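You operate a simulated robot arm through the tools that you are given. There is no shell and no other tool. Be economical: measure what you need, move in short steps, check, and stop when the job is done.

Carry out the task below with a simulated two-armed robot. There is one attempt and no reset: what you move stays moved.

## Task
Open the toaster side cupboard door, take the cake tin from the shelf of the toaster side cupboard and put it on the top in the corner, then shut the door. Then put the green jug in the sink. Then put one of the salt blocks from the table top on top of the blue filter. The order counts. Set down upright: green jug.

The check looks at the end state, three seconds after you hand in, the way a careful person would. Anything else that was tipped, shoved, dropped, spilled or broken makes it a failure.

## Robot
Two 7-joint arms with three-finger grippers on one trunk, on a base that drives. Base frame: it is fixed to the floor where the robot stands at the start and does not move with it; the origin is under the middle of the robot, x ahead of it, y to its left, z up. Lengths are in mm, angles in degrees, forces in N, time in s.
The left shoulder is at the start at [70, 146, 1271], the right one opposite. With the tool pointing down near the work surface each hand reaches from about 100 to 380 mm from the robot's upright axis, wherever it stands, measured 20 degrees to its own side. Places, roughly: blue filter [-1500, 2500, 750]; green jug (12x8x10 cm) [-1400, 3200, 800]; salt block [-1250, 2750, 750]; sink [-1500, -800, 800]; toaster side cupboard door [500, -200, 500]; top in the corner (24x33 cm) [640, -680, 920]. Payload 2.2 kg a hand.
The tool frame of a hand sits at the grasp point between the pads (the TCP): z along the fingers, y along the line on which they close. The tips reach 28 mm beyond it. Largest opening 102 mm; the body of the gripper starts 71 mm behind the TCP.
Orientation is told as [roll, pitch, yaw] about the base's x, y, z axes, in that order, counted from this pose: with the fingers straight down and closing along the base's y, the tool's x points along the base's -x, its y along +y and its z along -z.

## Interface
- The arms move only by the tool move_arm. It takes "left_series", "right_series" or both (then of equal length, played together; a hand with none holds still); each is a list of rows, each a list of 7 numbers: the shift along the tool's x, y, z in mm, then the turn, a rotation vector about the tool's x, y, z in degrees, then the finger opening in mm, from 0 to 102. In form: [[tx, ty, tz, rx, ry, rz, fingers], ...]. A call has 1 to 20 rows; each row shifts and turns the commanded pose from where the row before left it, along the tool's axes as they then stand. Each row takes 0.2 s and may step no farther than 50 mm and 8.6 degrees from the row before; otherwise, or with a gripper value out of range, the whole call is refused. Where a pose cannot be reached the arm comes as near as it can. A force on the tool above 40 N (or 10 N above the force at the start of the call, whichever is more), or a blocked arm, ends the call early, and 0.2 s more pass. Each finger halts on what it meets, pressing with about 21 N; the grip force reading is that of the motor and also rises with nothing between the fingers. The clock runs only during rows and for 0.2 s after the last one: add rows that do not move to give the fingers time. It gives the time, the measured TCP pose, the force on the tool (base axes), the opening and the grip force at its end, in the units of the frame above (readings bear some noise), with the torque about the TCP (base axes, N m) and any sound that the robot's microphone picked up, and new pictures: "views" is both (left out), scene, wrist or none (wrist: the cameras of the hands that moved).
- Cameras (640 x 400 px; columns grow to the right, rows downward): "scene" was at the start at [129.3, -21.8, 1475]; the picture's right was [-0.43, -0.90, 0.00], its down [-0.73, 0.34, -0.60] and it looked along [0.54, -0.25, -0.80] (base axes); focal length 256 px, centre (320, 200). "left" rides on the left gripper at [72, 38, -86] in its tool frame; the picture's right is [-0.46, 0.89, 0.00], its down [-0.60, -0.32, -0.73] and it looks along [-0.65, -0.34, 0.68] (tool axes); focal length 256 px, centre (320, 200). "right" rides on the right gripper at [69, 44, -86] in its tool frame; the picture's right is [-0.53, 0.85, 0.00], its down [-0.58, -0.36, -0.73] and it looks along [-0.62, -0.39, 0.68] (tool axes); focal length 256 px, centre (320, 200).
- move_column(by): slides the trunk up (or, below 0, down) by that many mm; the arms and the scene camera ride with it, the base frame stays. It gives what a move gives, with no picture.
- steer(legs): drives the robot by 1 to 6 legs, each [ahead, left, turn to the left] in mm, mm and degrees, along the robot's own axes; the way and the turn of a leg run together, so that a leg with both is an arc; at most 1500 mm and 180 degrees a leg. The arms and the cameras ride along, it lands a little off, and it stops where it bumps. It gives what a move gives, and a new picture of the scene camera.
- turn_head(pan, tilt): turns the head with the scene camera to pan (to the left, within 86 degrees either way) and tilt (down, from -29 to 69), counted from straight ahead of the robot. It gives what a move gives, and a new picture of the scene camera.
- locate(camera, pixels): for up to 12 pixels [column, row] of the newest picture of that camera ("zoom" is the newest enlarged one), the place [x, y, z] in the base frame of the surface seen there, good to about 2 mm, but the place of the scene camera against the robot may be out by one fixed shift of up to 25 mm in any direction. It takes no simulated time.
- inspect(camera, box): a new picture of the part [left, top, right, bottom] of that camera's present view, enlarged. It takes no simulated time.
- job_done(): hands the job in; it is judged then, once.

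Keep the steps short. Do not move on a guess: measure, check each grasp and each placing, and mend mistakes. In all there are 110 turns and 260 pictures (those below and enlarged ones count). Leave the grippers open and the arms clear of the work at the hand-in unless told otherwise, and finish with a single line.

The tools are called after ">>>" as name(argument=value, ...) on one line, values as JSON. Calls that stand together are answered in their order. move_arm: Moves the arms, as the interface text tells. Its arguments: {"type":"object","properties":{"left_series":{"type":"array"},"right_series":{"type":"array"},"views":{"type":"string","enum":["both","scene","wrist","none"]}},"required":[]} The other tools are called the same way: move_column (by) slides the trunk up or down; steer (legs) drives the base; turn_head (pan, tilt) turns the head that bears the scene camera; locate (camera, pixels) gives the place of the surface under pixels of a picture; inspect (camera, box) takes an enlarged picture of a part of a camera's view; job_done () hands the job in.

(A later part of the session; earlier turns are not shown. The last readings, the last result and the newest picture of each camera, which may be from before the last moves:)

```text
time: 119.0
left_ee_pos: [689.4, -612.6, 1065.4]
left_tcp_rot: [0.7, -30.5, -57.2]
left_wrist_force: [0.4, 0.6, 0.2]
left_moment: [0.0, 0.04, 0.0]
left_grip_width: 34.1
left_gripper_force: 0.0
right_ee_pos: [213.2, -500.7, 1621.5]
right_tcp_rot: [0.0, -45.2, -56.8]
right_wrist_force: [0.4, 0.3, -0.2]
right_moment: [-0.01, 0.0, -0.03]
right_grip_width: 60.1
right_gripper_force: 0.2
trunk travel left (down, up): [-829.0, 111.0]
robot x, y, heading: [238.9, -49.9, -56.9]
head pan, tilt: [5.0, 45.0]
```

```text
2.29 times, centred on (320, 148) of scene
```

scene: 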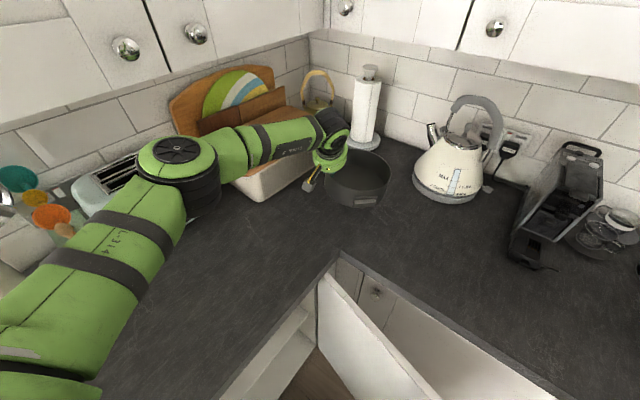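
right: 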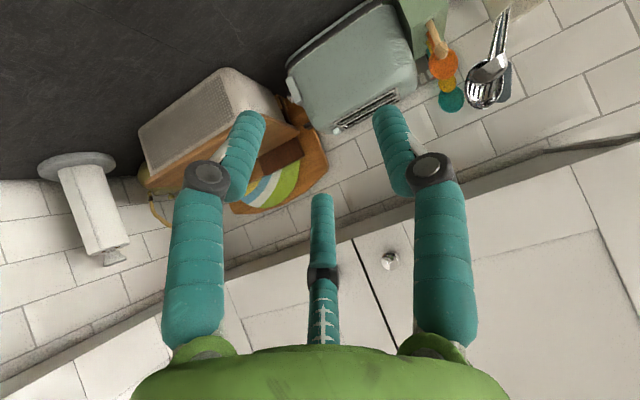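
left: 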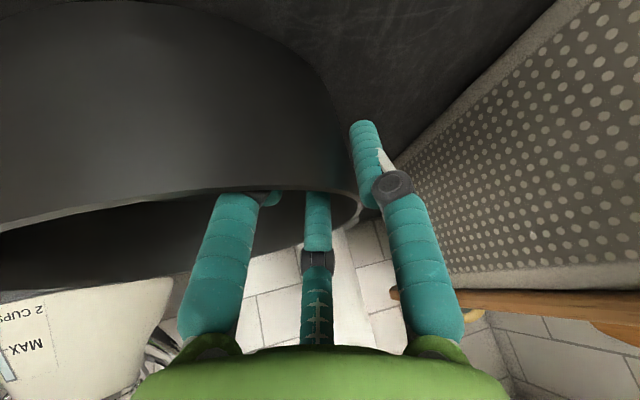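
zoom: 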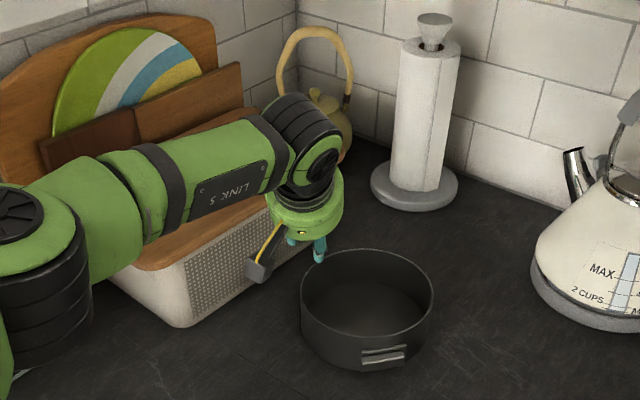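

The cake tin stands free in the corner (centre ≈[624,-655]). Now the door (≈77° open, free edge ≈[57,-328]). I'll retreat with the hand high, close the fingers, and go round to the door's outer side.

>>> steer(legs=[[-500, 0, 0], [0, 0, 27], [-240, -635, 0]])

>>> turn_head(pan=0, tilt=45)

```text
time: 126.6
left_ee_pos: [102.0, -350.1, 1064.4]
left_tcp_rot: [0.6, -30.5, -30.0]
left_wrist_force: [1.3, 0.1, 0.3]
left_moment: [-0.02, 0.0, -0.01]
left_grip_width: 33.9
left_gripper_force: 0.0
right_ee_pos: [-373.5, -466.4, 1621.3]
right_tcp_rot: [-0.1, -45.1, -29.5]
right_wrist_force: [0.2, 0.0, -0.4]
right_moment: [-0.03, 0.02, 0.0]
right_grip_width: 59.9
right_gripper_force: 0.0
trunk travel left (down, up): [-829.0, 111.0]
robot x, y, heading: [-561.4, -53.9, -29.7]
head pan, tilt: [5.0, 45.0]
```

scene: 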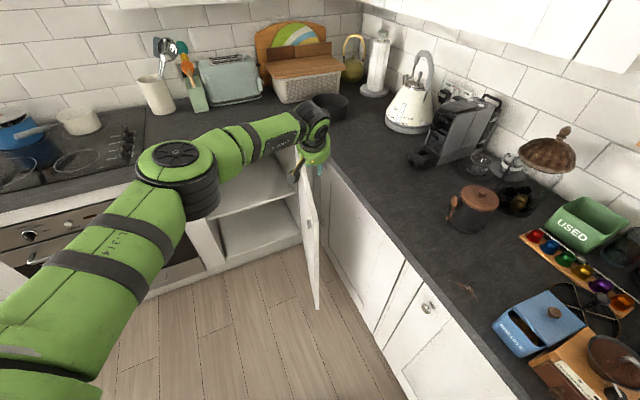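

```text
time: 127.3
left_ee_pos: [100.6, -350.1, 1065.2]
left_tcp_rot: [0.7, -30.5, -30.1]
left_wrist_force: [0.1, 0.6, -0.4]
left_moment: [-0.07, 0.0, 0.0]
left_grip_width: 33.9
left_gripper_force: 0.2
right_ee_pos: [-375.1, -466.4, 1620.4]
right_tcp_rot: [-0.1, -45.1, -29.5]
right_wrist_force: [-0.2, -0.9, 0.4]
right_moment: [0.0, 0.0, -0.02]
right_grip_width: 59.9
right_gripper_force: 0.0
trunk travel left (down, up): [-829.0, 111.0]
robot x, y, heading: [-562.2, -56.7, -29.8]
head pan, tilt: [0.0, 45.0]
```

scene: 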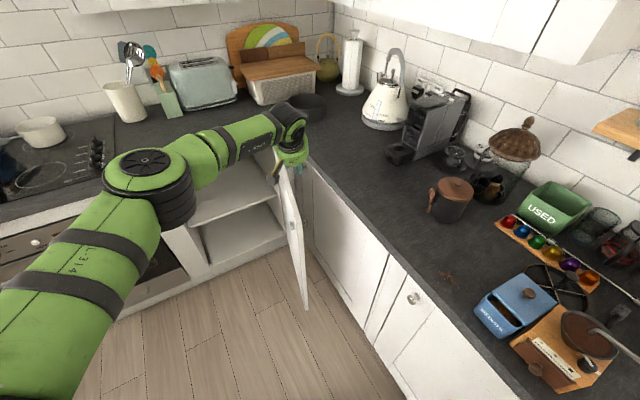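

Moving the hand to the outer side of the door (≈[90,-420]), closing the fingers and lowering to z≈845, above the knob.

>>> steer(legs=[[25, -66, 0]])

>>> move_arm(left_series=[[0, 0, 0, 0, 0, 0, 10], [0, 0, 0, 0, 0, 0, 0], [0, 0, 0, 0, 0, 0, 0]], views="none")

>>> move_column(by=-150)

>>> inspect(camera="scene", box=[200, 60, 440, 300])

```text
time: 128.3
left_ee_pos: [92.3, -410.1, 1066.4]
left_tcp_rot: [0.4, -30.7, -29.7]
left_wrist_force: [1.0, 1.0, -0.2]
left_moment: [-0.07, 0.01, -0.06]
left_grip_width: 34.2
left_gripper_force: 0.0
right_ee_pos: [-383.4, -523.8, 1623.9]
right_tcp_rot: [-0.7, -45.4, -28.8]
right_wrist_force: [0.1, 1.4, 0.6]
right_moment: [-0.09, 0.02, -0.06]
right_grip_width: 59.9
right_gripper_force: 0.1
trunk travel left (down, up): [-829.0, 111.0]
robot x, y, heading: [-571.7, -123.8, -29.6]
head pan, tilt: [0.0, 45.0]
```

scene: 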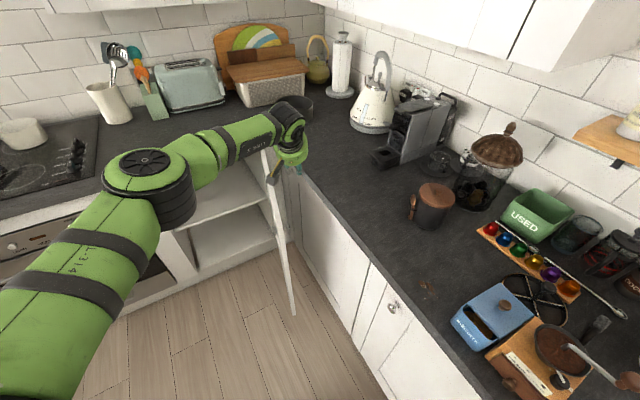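

```text
time: 129.1
left_ee_pos: [90.7, -418.2, 1064.7]
left_tcp_rot: [0.8, -30.5, -29.9]
left_wrist_force: [0.7, 0.5, -0.1]
left_moment: [0.05, 0.01, 0.0]
left_grip_width: 2.3
left_gripper_force: 21.2
right_ee_pos: [-384.2, -536.8, 1620.9]
right_tcp_rot: [-0.2, -45.2, -29.3]
right_wrist_force: [0.6, -0.3, 0.4]
right_moment: [0.02, 0.0, 0.02]
right_grip_width: 60.3
right_gripper_force: 0.0
trunk travel left (down, up): [-829.0, 111.0]
robot x, y, heading: [-568.3, -124.1, -29.7]
head pan, tilt: [0.0, 45.0]
```

```text
time: 130.9
left_ee_pos: [90.3, -417.6, 914.1]
left_tcp_rot: [0.7, -30.6, -29.9]
left_wrist_force: [0.6, 0.4, 0.2]
left_moment: [0.01, 0.01, -0.01]
left_grip_width: 2.4
left_gripper_force: 21.0
right_ee_pos: [-386.5, -535.7, 1470.5]
right_tcp_rot: [-0.2, -45.2, -29.4]
right_wrist_force: [-1.1, -0.5, 0.6]
right_moment: [-0.02, 0.0, 0.0]
right_grip_width: 59.9
right_gripper_force: 0.0
trunk travel left (down, up): [-679.0, 261.0]
robot x, y, heading: [-569.8, -128.6, -29.6]
head pan, tilt: [0.0, 45.0]
```

```text
1.67 times, centred on (320, 180) of scene
```

zoom: 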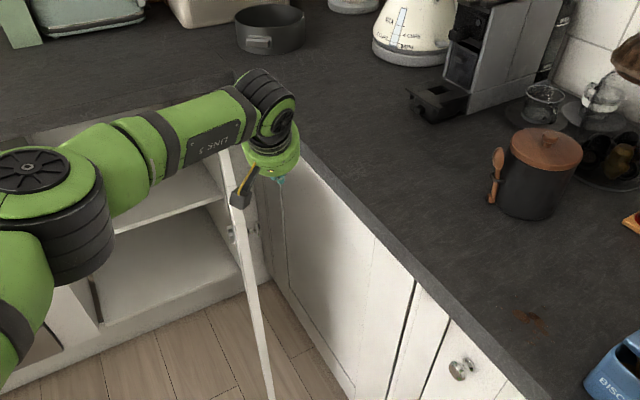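

The fingers hang on the outer side of the door. Lowering 70 mm and sweeping the door closed with base moves along its arc.

>>> move_column(by=-70)

>>> steer(legs=[[-28, 59, 0], [-21, 134, 0], [15, 117, 0]])

```text
time: 131.9
left_ee_pos: [90.3, -416.9, 845.6]
left_tcp_rot: [0.7, -30.6, -29.9]
left_wrist_force: [0.2, 0.6, 0.2]
left_moment: [0.0, 0.01, 0.02]
left_grip_width: 2.0
left_gripper_force: 20.8
right_ee_pos: [-385.6, -535.4, 1401.8]
right_tcp_rot: [-0.2, -45.2, -29.3]
right_wrist_force: [-0.5, 0.6, 0.4]
right_moment: [0.01, 0.01, 0.0]
right_grip_width: 59.6
right_gripper_force: 0.0
trunk travel left (down, up): [-609.0, 331.0]
robot x, y, heading: [-571.8, -123.2, -29.8]
head pan, tilt: [0.0, 45.0]
```

```text
time: 134.7
left_ee_pos: [214.4, -133.7, 845.2]
left_tcp_rot: [0.8, -30.5, -29.9]
left_wrist_force: [0.3, 0.3, -0.4]
left_moment: [0.01, -0.01, 0.01]
left_grip_width: 2.3
left_gripper_force: 21.0
right_ee_pos: [-262.6, -250.1, 1401.1]
right_tcp_rot: [0.0, -45.2, -29.4]
right_wrist_force: [0.7, 0.2, 0.4]
right_moment: [-0.02, -0.03, 0.0]
right_grip_width: 59.9
right_gripper_force: 0.0
trunk travel left (down, up): [-609.0, 331.0]
robot x, y, heading: [-446.1, 159.9, -29.8]
head pan, tilt: [0.0, 45.0]
```

scene: 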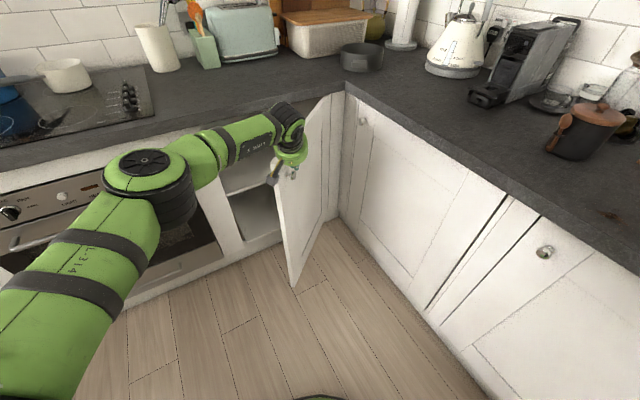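

Door ≈45°. Continuing the arc to ~20°, then backing off to lower the hand below the knob for the final push (to keep the gripper clear of the counter edge).

>>> steer(legs=[[45, 109, 0], [55, 70, 0], [-40, -10, 0]])

>>> move_column(by=-155)

>>> turn_head(pan=15, tilt=45)

```text
time: 137.1
left_ee_pos: [351.8, -15.9, 842.9]
left_tcp_rot: [0.8, -30.5, -29.9]
left_wrist_force: [0.1, -0.6, -0.6]
left_moment: [0.03, 0.01, 0.04]
left_grip_width: 2.4
left_gripper_force: 21.1
right_ee_pos: [-123.2, -134.5, 1399.5]
right_tcp_rot: [-0.1, -45.1, -29.3]
right_wrist_force: [0.7, -0.6, 0.1]
right_moment: [0.01, 0.01, 0.01]
right_grip_width: 59.9
right_gripper_force: 0.1
trunk travel left (down, up): [-609.0, 331.0]
robot x, y, heading: [-315.5, 275.0, -29.6]
head pan, tilt: [0.0, 45.0]
```

scene: 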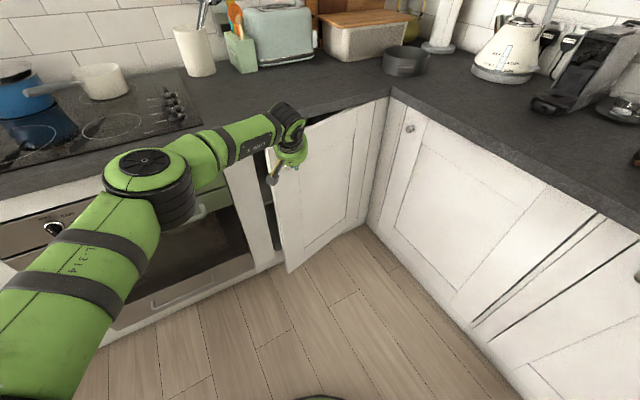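

```text
time: 138.9
left_ee_pos: [349.2, -15.1, 690.5]
left_tcp_rot: [0.6, -30.6, -29.9]
left_wrist_force: [-0.5, 0.4, -1.4]
left_moment: [0.0, -0.03, -0.04]
left_grip_width: 2.3
left_gripper_force: 20.8
right_ee_pos: [-126.0, -133.6, 1246.0]
right_tcp_rot: [-0.2, -45.2, -29.3]
right_wrist_force: [0.1, 0.3, -0.1]
right_moment: [0.0, -0.01, -0.02]
right_grip_width: 59.9
right_gripper_force: 0.0
trunk travel left (down, up): [-454.0, 486.0]
robot x, y, heading: [-311.2, 277.9, -29.4]
head pan, tilt: [0.0, 45.0]
```

```text
time: 139.6
left_ee_pos: [348.6, -16.4, 689.1]
left_tcp_rot: [0.8, -30.4, -29.8]
left_wrist_force: [-0.1, 0.1, 0.2]
left_moment: [-0.01, 0.01, 0.03]
left_grip_width: 2.2
left_gripper_force: 20.5
right_ee_pos: [-126.0, -132.3, 1245.1]
right_tcp_rot: [-0.1, -45.2, -29.2]
right_wrist_force: [0.4, 0.0, 1.7]
right_moment: [-0.01, 0.0, 0.0]
right_grip_width: 59.9
right_gripper_force: 0.1
trunk travel left (down, up): [-454.0, 486.0]
robot x, y, heading: [-309.6, 276.0, -29.6]
head pan, tilt: [15.0, 45.0]
```

scene: 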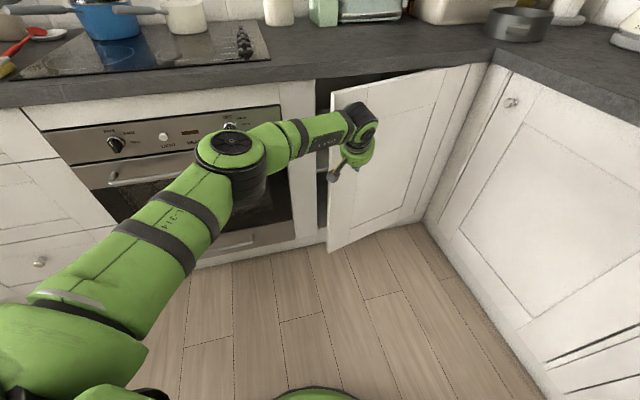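

Door ≈20°. Pushing it shut with the fingertips below the knob.

>>> steer(legs=[[70, 29, 0], [50, 22, 0], [30, 14, 0]])

```text
time: 141.7
left_ee_pos: [487.2, -37.7, 694.5]
left_tcp_rot: [0.2, -30.3, -29.9]
left_wrist_force: [-18.0, 4.2, 8.2]
left_moment: [-0.14, -1.75, 0.76]
left_grip_width: 2.2
left_gripper_force: 21.2
right_ee_pos: [17.4, -148.1, 1246.5]
right_tcp_rot: [0.0, -45.4, -29.4]
right_wrist_force: [-0.4, 1.2, -1.3]
right_moment: [0.01, 0.04, 0.0]
right_grip_width: 60.0
right_gripper_force: 0.0
trunk travel left (down, up): [-454.0, 486.0]
robot x, y, heading: [-166.8, 260.9, -29.7]
head pan, tilt: [15.0, 45.0]
stopped in leg 3: the force on the tool passed its limit at 89 N (the readings are from after the stop); the commanded pose is now the measured one
```

scene: 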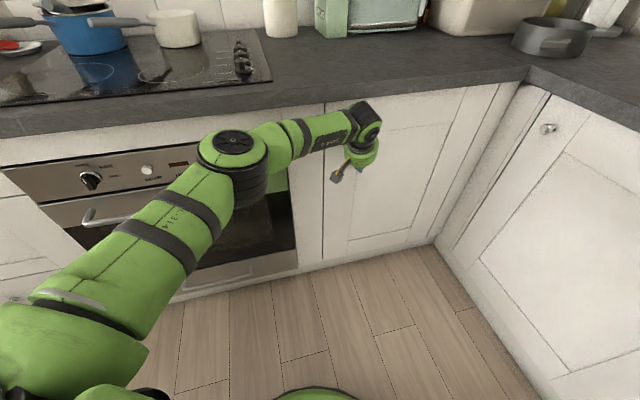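

Door seems shut (89 N stop against the closed door). Backing off and checking flushness.

>>> steer(legs=[[-250, -80, 0]])

>>> inspect(camera="scene", box=[200, 60, 520, 260])

```text
time: 143.6
left_ee_pos: [236.9, 17.3, 691.1]
left_tcp_rot: [0.4, -30.0, -29.8]
left_wrist_force: [-0.8, -0.1, 0.4]
left_moment: [0.01, -0.03, 0.03]
left_grip_width: 2.2
left_gripper_force: 21.0
right_ee_pos: [-232.7, -97.5, 1246.2]
right_tcp_rot: [-0.1, -45.2, -29.5]
right_wrist_force: [-1.1, 0.0, -0.5]
right_moment: [0.0, 0.0, 0.02]
right_grip_width: 60.0
right_gripper_force: 0.1
trunk travel left (down, up): [-454.0, 486.0]
robot x, y, heading: [-419.0, 314.9, -29.6]
head pan, tilt: [15.0, 45.0]
```

scene: 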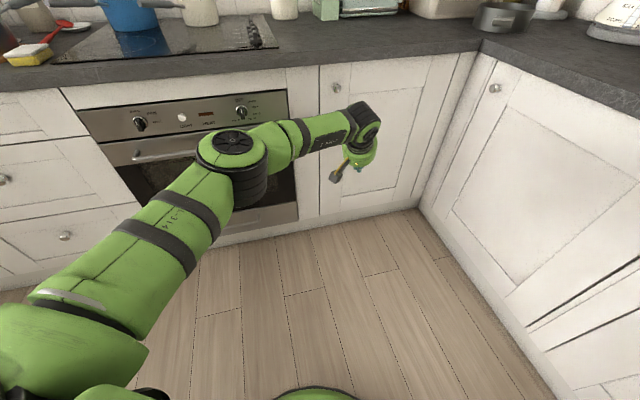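

```text
2.00 times, centred on (360, 160) of scene
```

zoom: 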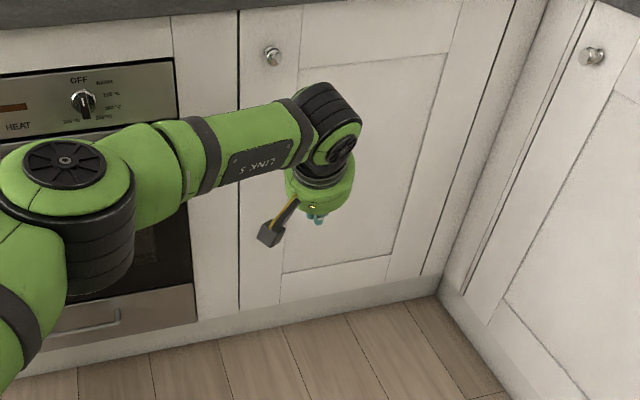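

Door is flush and shut, tin on top. Now to the jug: turning left toward the table, raising the trunk and looking.

>>> steer(legs=[[0, 0, 140]])

>>> move_column(by=350)

>>> turn_head(pan=0, tilt=20)

```text
time: 149.8
left_ee_pos: [-750.8, 952.7, 691.2]
left_tcp_rot: [0.5, -30.0, 112.1]
left_wrist_force: [0.6, 0.2, -0.6]
left_moment: [-0.01, -0.01, -0.02]
left_grip_width: 2.1
left_gripper_force: 20.5
right_ee_pos: [-310.1, 751.7, 1246.4]
right_tcp_rot: [0.0, -45.3, 112.2]
right_wrist_force: [0.2, 0.2, 0.8]
right_moment: [-0.01, 0.04, -0.01]
right_grip_width: 59.8
right_gripper_force: 0.1
trunk travel left (down, up): [-454.0, 486.0]
robot x, y, heading: [-418.3, 314.4, 112.4]
head pan, tilt: [15.0, 45.0]
```

scene: 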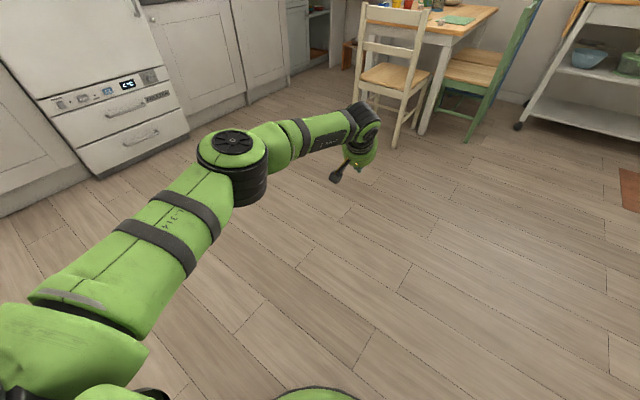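

```text
time: 153.2
left_ee_pos: [-750.5, 952.8, 1041.4]
left_tcp_rot: [0.4, -30.0, 112.2]
left_wrist_force: [-0.2, -0.8, -0.3]
left_moment: [0.03, -0.01, -0.04]
left_grip_width: 2.3
left_gripper_force: 20.6
right_ee_pos: [-311.0, 752.9, 1596.9]
right_tcp_rot: [0.0, -45.2, 112.3]
right_wrist_force: [0.6, 0.0, -0.7]
right_moment: [0.02, 0.0, -0.04]
right_grip_width: 60.1
right_gripper_force: 0.0
trunk travel left (down, up): [-804.0, 136.0]
robot x, y, heading: [-418.6, 312.8, 112.0]
head pan, tilt: [15.0, 45.0]
```

```text
time: 154.1
left_ee_pos: [-751.5, 952.3, 1040.2]
left_tcp_rot: [0.4, -30.0, 112.1]
left_wrist_force: [0.2, 0.1, -1.0]
left_moment: [0.04, -0.01, 0.0]
left_grip_width: 2.3
left_gripper_force: 21.0
right_ee_pos: [-310.5, 751.8, 1595.8]
right_tcp_rot: [-0.1, -45.2, 112.3]
right_wrist_force: [0.3, 1.0, 0.5]
right_moment: [-0.03, 0.0, 0.0]
right_grip_width: 59.9
right_gripper_force: 0.1
trunk travel left (down, up): [-804.0, 136.0]
robot x, y, heading: [-420.1, 315.7, 111.9]
head pan, tilt: [0.0, 20.0]
```

scene: 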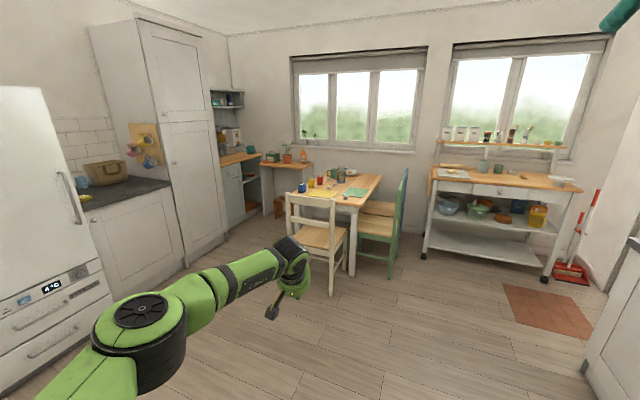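

>>> inspect(camera="scene", box=[250, 130, 410, 230])

>>> locate(camera="scene", pixels=[[362, 190], [330, 205], [380, 176], [330, 170], [341, 172], [350, 172], [330, 270], [390, 270], [402, 180], [285, 205], [350, 275], [290, 240]])

```text
4.00 times, centred on (330, 180) of scene
```

zoom: 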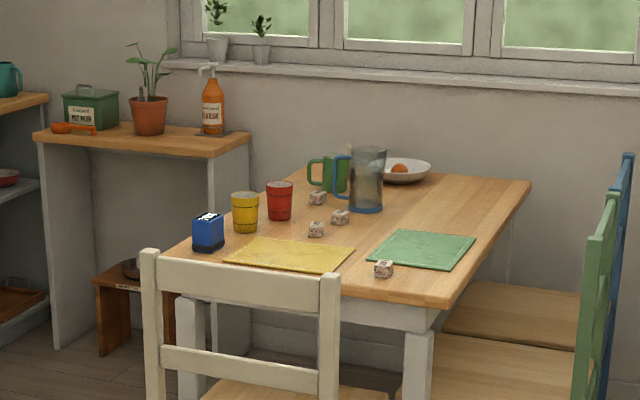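

```text
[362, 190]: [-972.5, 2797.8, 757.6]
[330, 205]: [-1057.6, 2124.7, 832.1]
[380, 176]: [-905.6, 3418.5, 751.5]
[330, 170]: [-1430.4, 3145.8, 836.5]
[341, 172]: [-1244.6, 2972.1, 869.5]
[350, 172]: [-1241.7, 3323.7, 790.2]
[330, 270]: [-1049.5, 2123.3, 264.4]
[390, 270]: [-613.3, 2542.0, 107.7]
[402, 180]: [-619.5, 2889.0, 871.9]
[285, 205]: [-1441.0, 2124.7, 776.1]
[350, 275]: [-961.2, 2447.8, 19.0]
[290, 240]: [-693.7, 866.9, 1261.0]
```

>>> locate(camera="zoom", pixels=[[335, 175], [335, 155], [347, 175], [312, 175], [208, 225], [208, 250], [315, 230], [340, 217], [384, 268], [317, 197], [165, 258], [225, 290]])

>>> turn_head(pan=30, tilt=25)

```text
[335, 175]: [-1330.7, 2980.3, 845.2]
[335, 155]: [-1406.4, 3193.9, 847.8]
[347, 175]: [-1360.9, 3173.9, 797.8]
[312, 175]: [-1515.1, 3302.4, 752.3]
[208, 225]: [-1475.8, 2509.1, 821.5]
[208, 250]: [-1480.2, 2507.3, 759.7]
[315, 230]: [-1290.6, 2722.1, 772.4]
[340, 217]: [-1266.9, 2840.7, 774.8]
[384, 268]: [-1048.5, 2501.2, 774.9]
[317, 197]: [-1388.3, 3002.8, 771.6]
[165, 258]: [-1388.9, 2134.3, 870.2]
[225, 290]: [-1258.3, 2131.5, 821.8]
```

```text
time: 155.1
left_ee_pos: [-751.9, 953.0, 1041.6]
left_tcp_rot: [0.4, -30.0, 112.2]
left_wrist_force: [-0.5, 0.9, -0.2]
left_moment: [0.0, 0.04, 0.01]
left_grip_width: 2.2
left_gripper_force: 20.7
right_ee_pos: [-310.8, 751.6, 1595.4]
right_tcp_rot: [-0.1, -45.1, 112.3]
right_wrist_force: [0.8, 0.0, -0.2]
right_moment: [0.03, -0.03, 0.0]
right_grip_width: 60.2
right_gripper_force: 0.0
trunk travel left (down, up): [-804.0, 136.0]
robot x, y, heading: [-418.0, 311.2, 112.4]
head pan, tilt: [30.0, 25.0]
```

scene: 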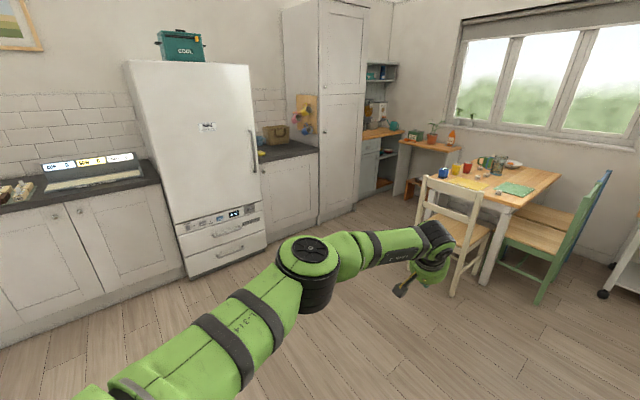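

>>> locate(camera="scene", pixels=[[358, 205], [380, 210], [405, 225], [410, 190], [415, 222], [320, 225], [432, 148], [462, 150], [385, 190], [440, 185], [350, 240], [470, 170]])

```text
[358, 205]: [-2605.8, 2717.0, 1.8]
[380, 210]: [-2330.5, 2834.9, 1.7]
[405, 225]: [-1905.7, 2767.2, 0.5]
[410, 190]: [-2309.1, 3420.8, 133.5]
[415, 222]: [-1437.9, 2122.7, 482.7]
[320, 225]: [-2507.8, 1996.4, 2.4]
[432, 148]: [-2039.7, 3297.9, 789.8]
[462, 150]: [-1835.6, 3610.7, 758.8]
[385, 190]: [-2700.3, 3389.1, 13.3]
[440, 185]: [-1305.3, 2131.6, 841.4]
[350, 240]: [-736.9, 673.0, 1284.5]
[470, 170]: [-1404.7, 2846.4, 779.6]
```

Jug ≈[-1400,3180] (rim z≈848) on the table at z≈752; west of the table is free floor. I'll keep the left arm pose (60° pitch, worked on the tin) and use the base: drive around to the table's west side, heading 30°, stopping short of the jug.

>>> steer(legs=[[930, 450, 0], [931, 450, 0], [0, 0, -82], [437, 899, 0]])

>>> turn_head(pan=0, tilt=38)

```text
time: 173.6
left_ee_pos: [-1426.8, 3119.2, 1040.8]
left_tcp_rot: [0.4, -30.0, 30.0]
left_wrist_force: [0.2, 0.2, -0.1]
left_moment: [0.07, 0.02, 0.03]
left_grip_width: 2.3
left_gripper_force: 21.8
right_ee_pos: [-1566.0, 2655.3, 1596.0]
right_tcp_rot: [0.1, -45.2, 30.2]
right_wrist_force: [0.6, 0.1, 0.3]
right_moment: [0.04, -0.01, 0.01]
right_grip_width: 59.8
right_gripper_force: 0.0
trunk travel left (down, up): [-804.0, 136.0]
robot x, y, heading: [-2013.6, 2700.3, 29.9]
head pan, tilt: [30.0, 25.0]
```

scene: 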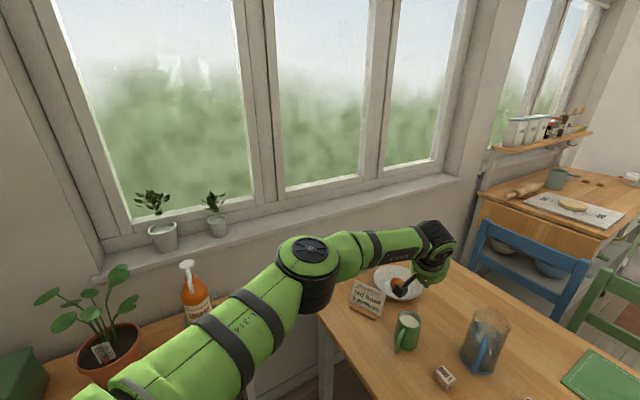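

```text
time: 174.5
left_ee_pos: [-1427.1, 3120.5, 1040.5]
left_tcp_rot: [0.5, -30.0, 30.0]
left_wrist_force: [0.2, -0.3, 0.4]
left_moment: [0.01, -0.01, 0.0]
left_grip_width: 2.1
left_gripper_force: 20.6
right_ee_pos: [-1565.2, 2656.1, 1595.5]
right_tcp_rot: [0.0, -45.1, 30.2]
right_wrist_force: [0.7, 0.6, 0.4]
right_moment: [-0.01, 0.01, -0.02]
right_grip_width: 60.1
right_gripper_force: 0.0
trunk travel left (down, up): [-804.0, 136.0]
robot x, y, heading: [-2011.5, 2699.9, 30.0]
head pan, tilt: [0.0, 38.0]
```

scene: 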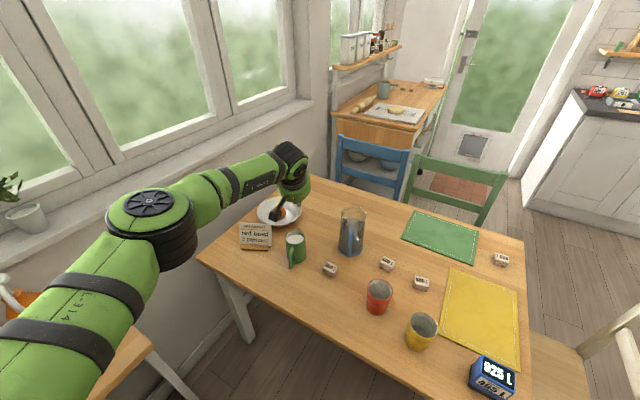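

>>> inspect(camera="scene", box=[250, 200, 410, 300])

>>> inspect(camera="left", box=[0, 0, 640, 400])

```text
4.00 times, centred on (330, 250) of scene
```

zoom: 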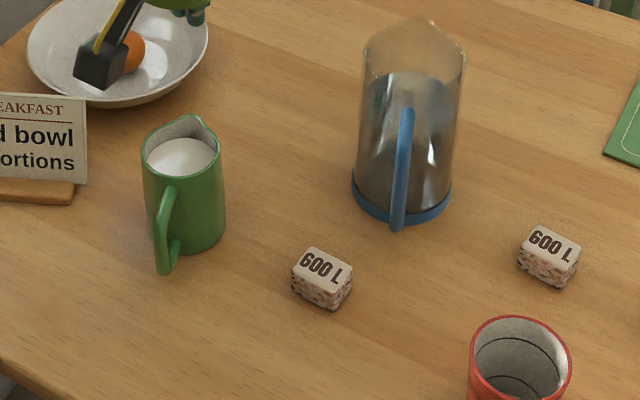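

```text
1.00 times, centred on (320, 200) of left (not enlarged: the box is as wide or as high as the picture)
```

zoom: 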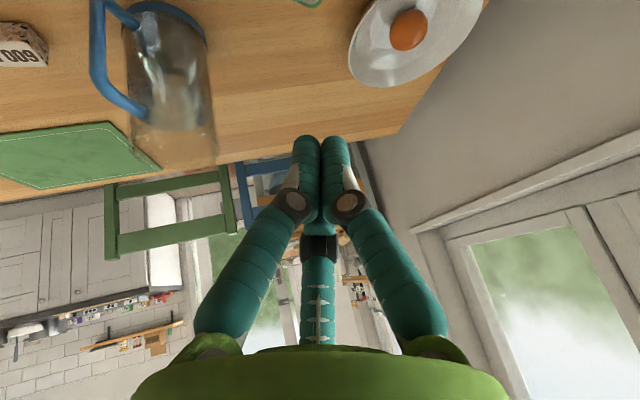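

The jug holds milk, so no finger inside: I'll grip it from outside with all three fingers (80 mm wide, opening 102), steeper hand. Measuring it, and cross-checking cameras on the pitcher.

>>> locate(camera="scene", pixels=[[295, 262], [289, 240], [306, 238], [296, 230], [295, 239], [291, 267], [287, 250], [305, 258], [352, 212], [340, 228], [365, 225]])

>>> locate(camera="left", pixels=[[165, 80]])

>>> move_arm(left_series=[[10, 0, -20, 0, 5, 0, 60], [20, 0, -20, 0, 5, 0, 102], [0, 0, 0, 0, 0, 0, 102], [0, 0, 0, 0, 0, 0, 102]], views="wrist")

```text
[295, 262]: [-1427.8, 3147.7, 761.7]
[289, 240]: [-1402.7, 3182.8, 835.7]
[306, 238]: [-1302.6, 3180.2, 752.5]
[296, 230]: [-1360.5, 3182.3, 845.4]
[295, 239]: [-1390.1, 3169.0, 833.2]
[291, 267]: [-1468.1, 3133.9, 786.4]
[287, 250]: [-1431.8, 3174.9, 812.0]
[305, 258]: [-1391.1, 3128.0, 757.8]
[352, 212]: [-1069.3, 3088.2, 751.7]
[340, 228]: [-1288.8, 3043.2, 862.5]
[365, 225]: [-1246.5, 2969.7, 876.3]
```

```text
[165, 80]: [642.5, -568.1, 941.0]
```

```text
time: 175.5
left_ee_pos: [-1467.3, 3096.3, 1062.3]
left_tcp_rot: [0.4, -19.9, 30.1]
left_wrist_force: [0.5, -0.2, -0.2]
left_moment: [0.03, 0.01, 0.0]
left_grip_width: 101.7
left_gripper_force: 0.1
right_ee_pos: [-1564.5, 2656.3, 1595.1]
right_tcp_rot: [0.0, -45.2, 30.1]
right_wrist_force: [-0.7, -0.7, 1.5]
right_moment: [0.03, 0.0, 0.02]
right_grip_width: 60.1
right_gripper_force: 0.1
trunk travel left (down, up): [-804.0, 136.0]
robot x, y, heading: [-2014.4, 2703.6, 30.1]
head pan, tilt: [0.0, 38.0]
```

left: 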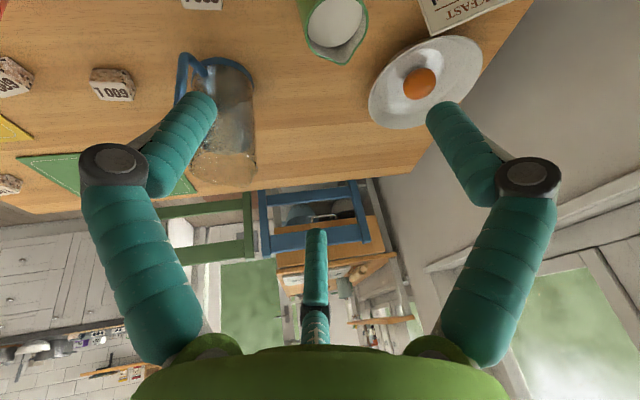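

Pitch 70° reached and the jug is in the wrist view at (335,25). Measuring with it.

>>> locate(camera="left", pixels=[[335, 20], [341, 63], [304, 20], [368, 15], [312, 45], [361, 42], [318, 4], [112, 85], [12, 75], [418, 82]])

```text
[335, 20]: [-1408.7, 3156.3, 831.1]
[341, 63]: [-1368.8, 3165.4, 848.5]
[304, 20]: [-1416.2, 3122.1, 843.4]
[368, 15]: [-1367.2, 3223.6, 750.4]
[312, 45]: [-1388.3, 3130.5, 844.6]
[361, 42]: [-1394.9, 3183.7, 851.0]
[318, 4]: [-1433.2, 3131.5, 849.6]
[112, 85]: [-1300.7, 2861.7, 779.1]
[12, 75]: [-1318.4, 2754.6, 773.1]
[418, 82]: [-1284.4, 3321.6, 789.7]
```

Jug axis ≈[-1409,3156], rim z≈848, handle toward me-left. Moving above it and part way down for a check.

>>> steer(legs=[[80, 23, 0]])

>>> move_column(by=-150)

>>> inspect(camera="left", box=[0, 0, 640, 400])

>>> inspect(camera="scene", box=[180, 150, 420, 300])

```text
time: 176.6
left_ee_pos: [-1413.6, 3151.4, 1067.9]
left_tcp_rot: [0.5, -20.3, 30.0]
left_wrist_force: [-0.4, -0.9, 0.5]
left_moment: [0.08, -0.05, 0.05]
left_grip_width: 101.9
left_gripper_force: 0.1
right_ee_pos: [-1515.3, 2709.3, 1596.8]
right_tcp_rot: [0.2, -45.6, 30.1]
right_wrist_force: [-0.6, -0.5, -0.3]
right_moment: [0.06, -0.05, 0.03]
right_grip_width: 60.0
right_gripper_force: 0.0
trunk travel left (down, up): [-804.0, 136.0]
robot x, y, heading: [-1956.7, 2766.2, 29.9]
head pan, tilt: [0.0, 38.0]
```

scene: 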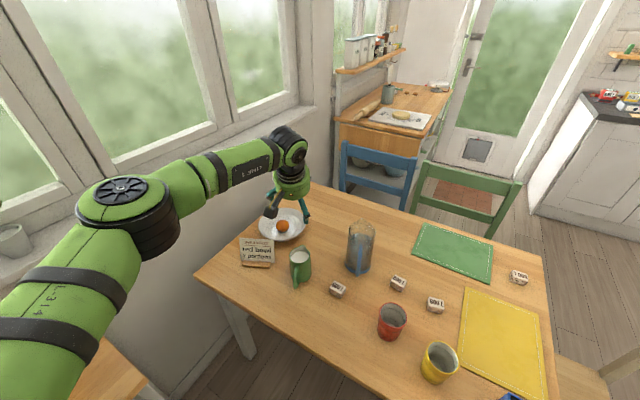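

```text
time: 178.3
left_ee_pos: [-1410.1, 3154.4, 913.3]
left_tcp_rot: [0.3, -19.9, 29.9]
left_wrist_force: [0.9, 0.8, 0.0]
left_moment: [0.02, 0.0, 0.0]
left_grip_width: 102.1
left_gripper_force: 0.0
right_ee_pos: [-1510.1, 2713.8, 1445.5]
right_tcp_rot: [0.2, -45.3, 30.2]
right_wrist_force: [-0.1, -1.1, -0.2]
right_moment: [0.01, -0.02, -0.03]
right_grip_width: 59.9
right_gripper_force: 0.1
trunk travel left (down, up): [-654.0, 286.0]
robot x, y, heading: [-1958.7, 2762.4, 30.3]
head pan, tilt: [0.0, 38.0]
```

```text
1.00 times, centred on (320, 200) of left (not enlarged: the box is as wide or as high as the picture)
```

zoom: 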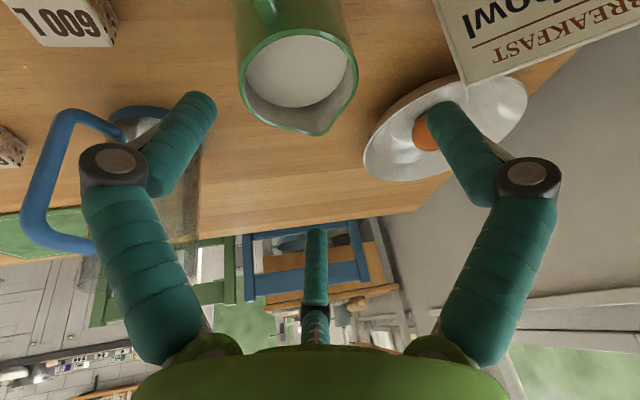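

```text
2.67 times, centred on (300, 225) of scene
```

zoom: 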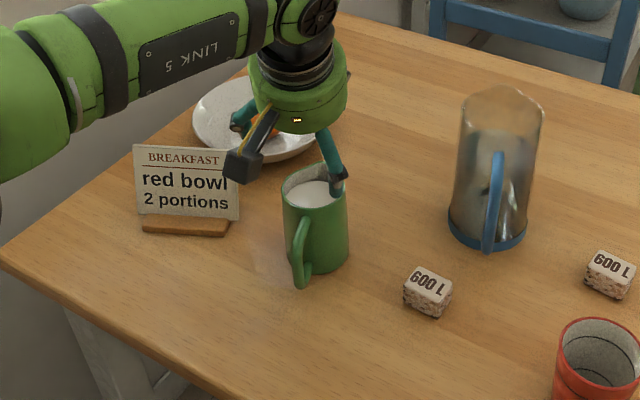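

>>> locate(camera="left", pixels=[[297, 70], [319, 134], [240, 75], [357, 65], [250, 110], [345, 115], [262, 42], [335, 40], [265, 10], [470, 85], [435, 5], [375, 150]])

```text
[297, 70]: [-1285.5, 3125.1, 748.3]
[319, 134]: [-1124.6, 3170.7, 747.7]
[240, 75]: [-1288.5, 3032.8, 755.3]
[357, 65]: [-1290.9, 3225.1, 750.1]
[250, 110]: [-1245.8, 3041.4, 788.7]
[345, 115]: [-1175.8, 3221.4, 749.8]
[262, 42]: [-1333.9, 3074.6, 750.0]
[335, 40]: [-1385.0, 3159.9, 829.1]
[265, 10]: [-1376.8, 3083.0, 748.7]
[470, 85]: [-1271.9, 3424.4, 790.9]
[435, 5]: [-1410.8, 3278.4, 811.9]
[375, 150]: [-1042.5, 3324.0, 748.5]
```

Projection check agrees to ~3 mm (jug slightly right). Shifting 3 mm right and descending to z≈815.

>>> move_arm(left_series=[[0, -3, 0, 0, 0, 0, 102], [0, 0, 0, 0, 0, 0, 102]], views="none")

>>> move_column(by=-97)

>>> inspect(camera="left", box=[0, 0, 640, 400])

>>> inspect(camera="scene", box=[220, 170, 380, 290])

```text
time: 178.9
left_ee_pos: [-1408.4, 3152.0, 912.7]
left_tcp_rot: [0.3, -20.0, 30.1]
left_wrist_force: [0.1, -0.4, 0.4]
left_moment: [0.01, -0.01, 0.01]
left_grip_width: 102.1
left_gripper_force: 0.1
right_ee_pos: [-1509.5, 2713.3, 1446.6]
right_tcp_rot: [0.2, -45.3, 30.2]
right_wrist_force: [-0.5, 0.8, -0.3]
right_moment: [0.01, 0.04, -0.03]
right_grip_width: 59.9
right_gripper_force: 0.0
trunk travel left (down, up): [-654.0, 286.0]
robot x, y, heading: [-1957.8, 2763.1, 30.1]
head pan, tilt: [0.0, 38.0]
```

```text
time: 180.3
left_ee_pos: [-1409.9, 3153.2, 815.8]
left_tcp_rot: [0.4, -20.0, 30.0]
left_wrist_force: [-0.6, -0.2, 1.1]
left_moment: [-0.01, 0.02, 0.0]
left_grip_width: 102.1
left_gripper_force: 0.0
right_ee_pos: [-1510.4, 2715.6, 1349.0]
right_tcp_rot: [0.1, -45.2, 30.2]
right_wrist_force: [0.2, 0.3, -0.1]
right_moment: [0.03, 0.03, -0.01]
right_grip_width: 59.8
right_gripper_force: 0.1
trunk travel left (down, up): [-557.0, 383.0]
robot x, y, heading: [-1957.1, 2761.6, 30.0]
head pan, tilt: [0.0, 38.0]
```

```text
1.00 times, centred on (320, 200) of left (not enlarged: the box is as wide or as high as the picture)
```

zoom: 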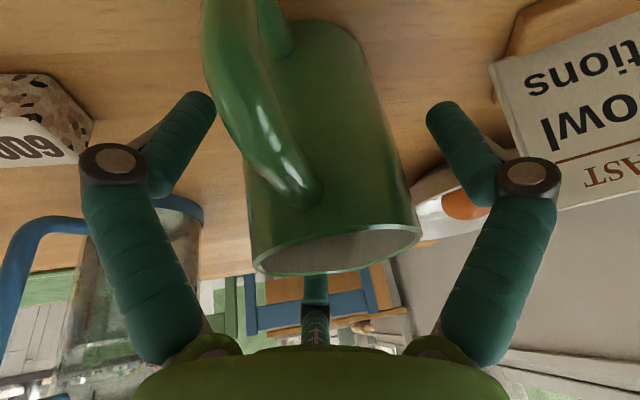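

```text
3.33 times, centred on (300, 230) of scene
```

zoom: 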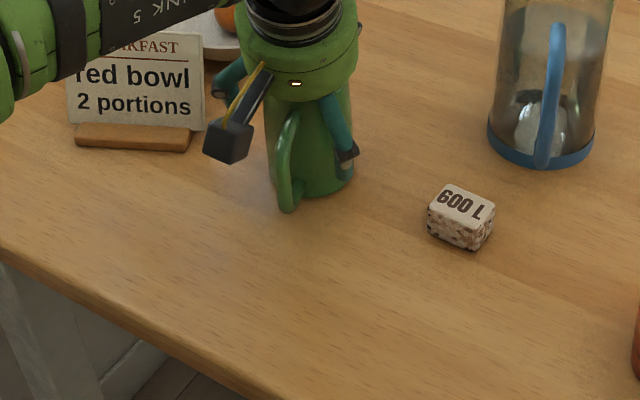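

The jug is well inside the three fingers, handle in a gap. Closing slowly.

>>> move_arm(left_series=[[0, 0, 0, 0, 0, 0, 90], [0, 0, 0, 0, 0, 0, 80], [0, 0, 0, 0, 0, 0, 72], [0, 0, 0, 0, 0, 0, 66], [0, 0, 0, 0, 0, 0, 55], [0, 0, 0, 0, 0, 0, 40], [0, 0, 0, 0, 0, 0, 40]], views="wrist")

>>> move_column(by=40)

>>> inspect(camera="scene", box=[220, 170, 380, 290])

```text
time: 181.9
left_ee_pos: [-1408.7, 3151.7, 814.9]
left_tcp_rot: [0.3, -20.1, 30.0]
left_wrist_force: [1.4, -1.2, 4.7]
left_moment: [-0.16, 0.08, 0.07]
left_grip_width: 79.3
left_gripper_force: 20.6
right_ee_pos: [-1509.9, 2714.0, 1348.9]
right_tcp_rot: [0.2, -45.3, 30.1]
right_wrist_force: [-0.1, 0.0, 0.1]
right_moment: [-0.02, 0.02, 0.01]
right_grip_width: 59.9
right_gripper_force: 0.0
trunk travel left (down, up): [-557.0, 383.0]
robot x, y, heading: [-1958.4, 2761.5, 30.0]
head pan, tilt: [0.0, 38.0]
```

left: 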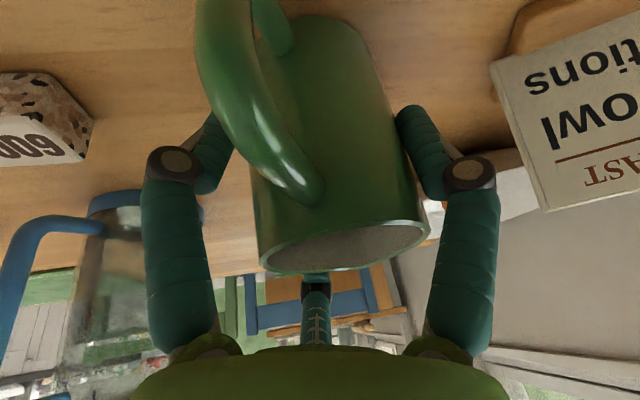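

```text
time: 182.7
left_ee_pos: [-1408.7, 3153.0, 854.4]
left_tcp_rot: [0.3, -19.9, 30.0]
left_wrist_force: [-0.1, -0.4, -4.0]
left_moment: [-0.03, -0.02, -0.02]
left_grip_width: 77.4
left_gripper_force: 21.2
right_ee_pos: [-1507.9, 2715.4, 1388.2]
right_tcp_rot: [0.2, -45.2, 30.2]
right_wrist_force: [-0.2, -1.1, -0.7]
right_moment: [0.04, 0.0, -0.01]
right_grip_width: 59.8
right_gripper_force: 0.0
trunk travel left (down, up): [-597.0, 343.0]
robot x, y, heading: [-1954.2, 2764.2, 30.0]
head pan, tilt: [0.0, 38.0]
```

```text
3.33 times, centred on (300, 230) of scene
```

zoom: 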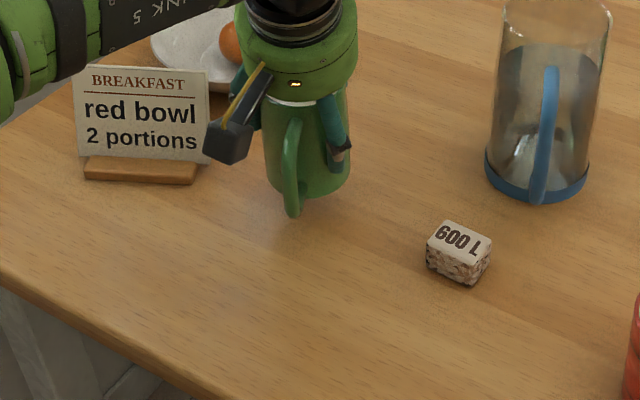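

Lifted level (≈4 N). Raising, turning toward the sink and driving there, stopping ~150 mm short.

>>> move_column(by=190)

>>> steer(legs=[[0, 0, -60], [0, 0, -60], [1400, 100, 0], [1330, 290, 0]])

>>> turn_head(pan=0, tilt=40)

```text
time: 184.8
left_ee_pos: [-1407.5, 3152.0, 1045.0]
left_tcp_rot: [0.4, -19.9, 30.0]
left_wrist_force: [-0.7, 0.8, -4.1]
left_moment: [-0.02, -0.01, -0.03]
left_grip_width: 77.1
left_gripper_force: 21.1
right_ee_pos: [-1508.7, 2715.8, 1578.5]
right_tcp_rot: [0.1, -45.1, 30.2]
right_wrist_force: [-0.6, 0.0, -0.1]
right_moment: [0.0, 0.05, -0.02]
right_grip_width: 60.0
right_gripper_force: 0.0
trunk travel left (down, up): [-787.0, 153.0]
robot x, y, heading: [-1956.8, 2763.6, 29.9]
head pan, tilt: [0.0, 38.0]
```

```text
time: 203.6
left_ee_pos: [-1530.8, -669.8, 1045.2]
left_tcp_rot: [0.4, -20.1, -90.0]
left_wrist_force: [-0.5, 0.7, -4.1]
left_moment: [0.03, -0.01, 0.04]
left_grip_width: 75.6
left_gripper_force: 21.2
right_ee_pos: [-1859.5, -361.8, 1579.0]
right_tcp_rot: [0.1, -45.2, -89.8]
right_wrist_force: [-1.1, 1.0, 0.4]
right_moment: [0.02, 0.0, 0.01]
right_grip_width: 59.9
right_gripper_force: 0.1
trunk travel left (down, up): [-787.0, 153.0]
robot x, y, heading: [-1592.9, 1.4, -90.0]
head pan, tilt: [0.0, 38.0]
```

scene: 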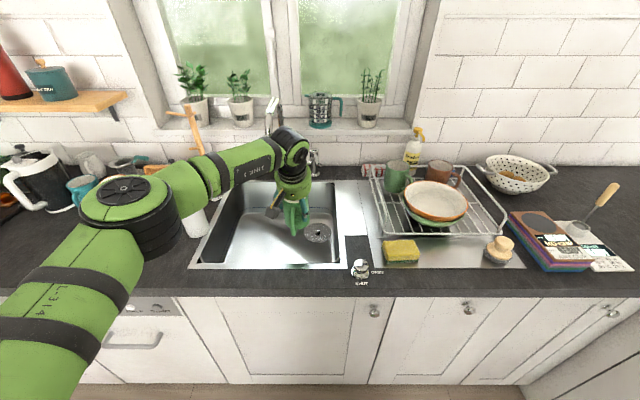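

```text
time: 204.2
left_ee_pos: [-1531.1, -668.9, 1044.8]
left_tcp_rot: [0.4, -19.8, -90.1]
left_wrist_force: [0.9, 0.2, -4.2]
left_moment: [-0.03, 0.01, -0.04]
left_grip_width: 75.2
left_gripper_force: 21.4
right_ee_pos: [-1859.6, -363.9, 1578.3]
right_tcp_rot: [0.1, -45.2, -89.9]
right_wrist_force: [-0.2, 0.0, -0.4]
right_moment: [0.03, 0.02, -0.04]
right_grip_width: 60.3
right_gripper_force: 0.1
trunk travel left (down, up): [-787.0, 153.0]
robot x, y, heading: [-1596.5, 1.1, -89.8]
head pan, tilt: [0.0, 40.0]
```

scene: 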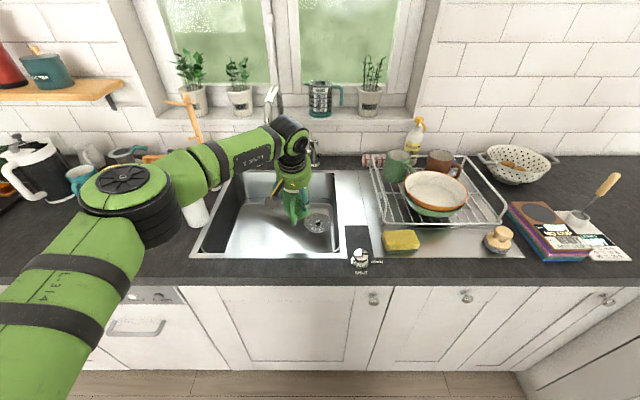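

The sink is right ahead. Measuring the basin.

>>> locate(camera="scene", pixels=[[270, 240], [225, 250], [335, 252], [330, 185], [245, 180], [318, 222], [260, 200], [310, 240], [315, 155], [250, 255], [300, 215], [330, 200]])

>>> inspect(camera="left", box=[0, 0, 640, 400])

>>> inspect(camera="scene", box=[190, 120, 370, 270])

```text
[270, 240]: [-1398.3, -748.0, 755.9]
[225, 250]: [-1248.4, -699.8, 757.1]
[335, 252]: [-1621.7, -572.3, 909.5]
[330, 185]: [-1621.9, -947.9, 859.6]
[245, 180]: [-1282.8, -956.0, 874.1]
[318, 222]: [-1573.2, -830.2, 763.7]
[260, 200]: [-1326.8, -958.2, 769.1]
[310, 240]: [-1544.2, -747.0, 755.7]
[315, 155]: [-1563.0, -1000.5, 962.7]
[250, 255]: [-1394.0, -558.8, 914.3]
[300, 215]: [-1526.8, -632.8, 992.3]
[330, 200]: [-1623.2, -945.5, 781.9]
```

```text
1.00 times, centred on (320, 200) of left (not enlarged: the box is as wide or as high as the picture)
```

zoom: 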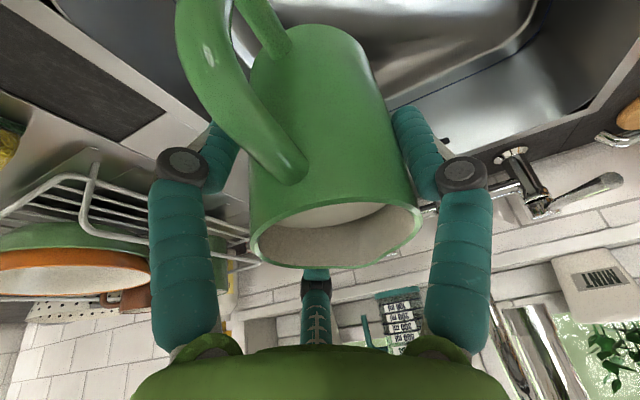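

```text
2.67 times, centred on (280, 195) of scene
```

zoom: 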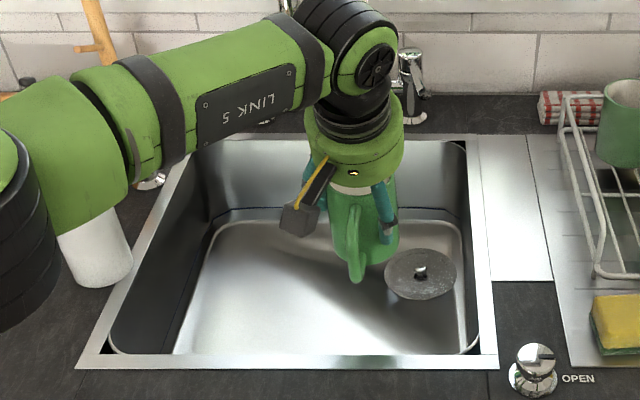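

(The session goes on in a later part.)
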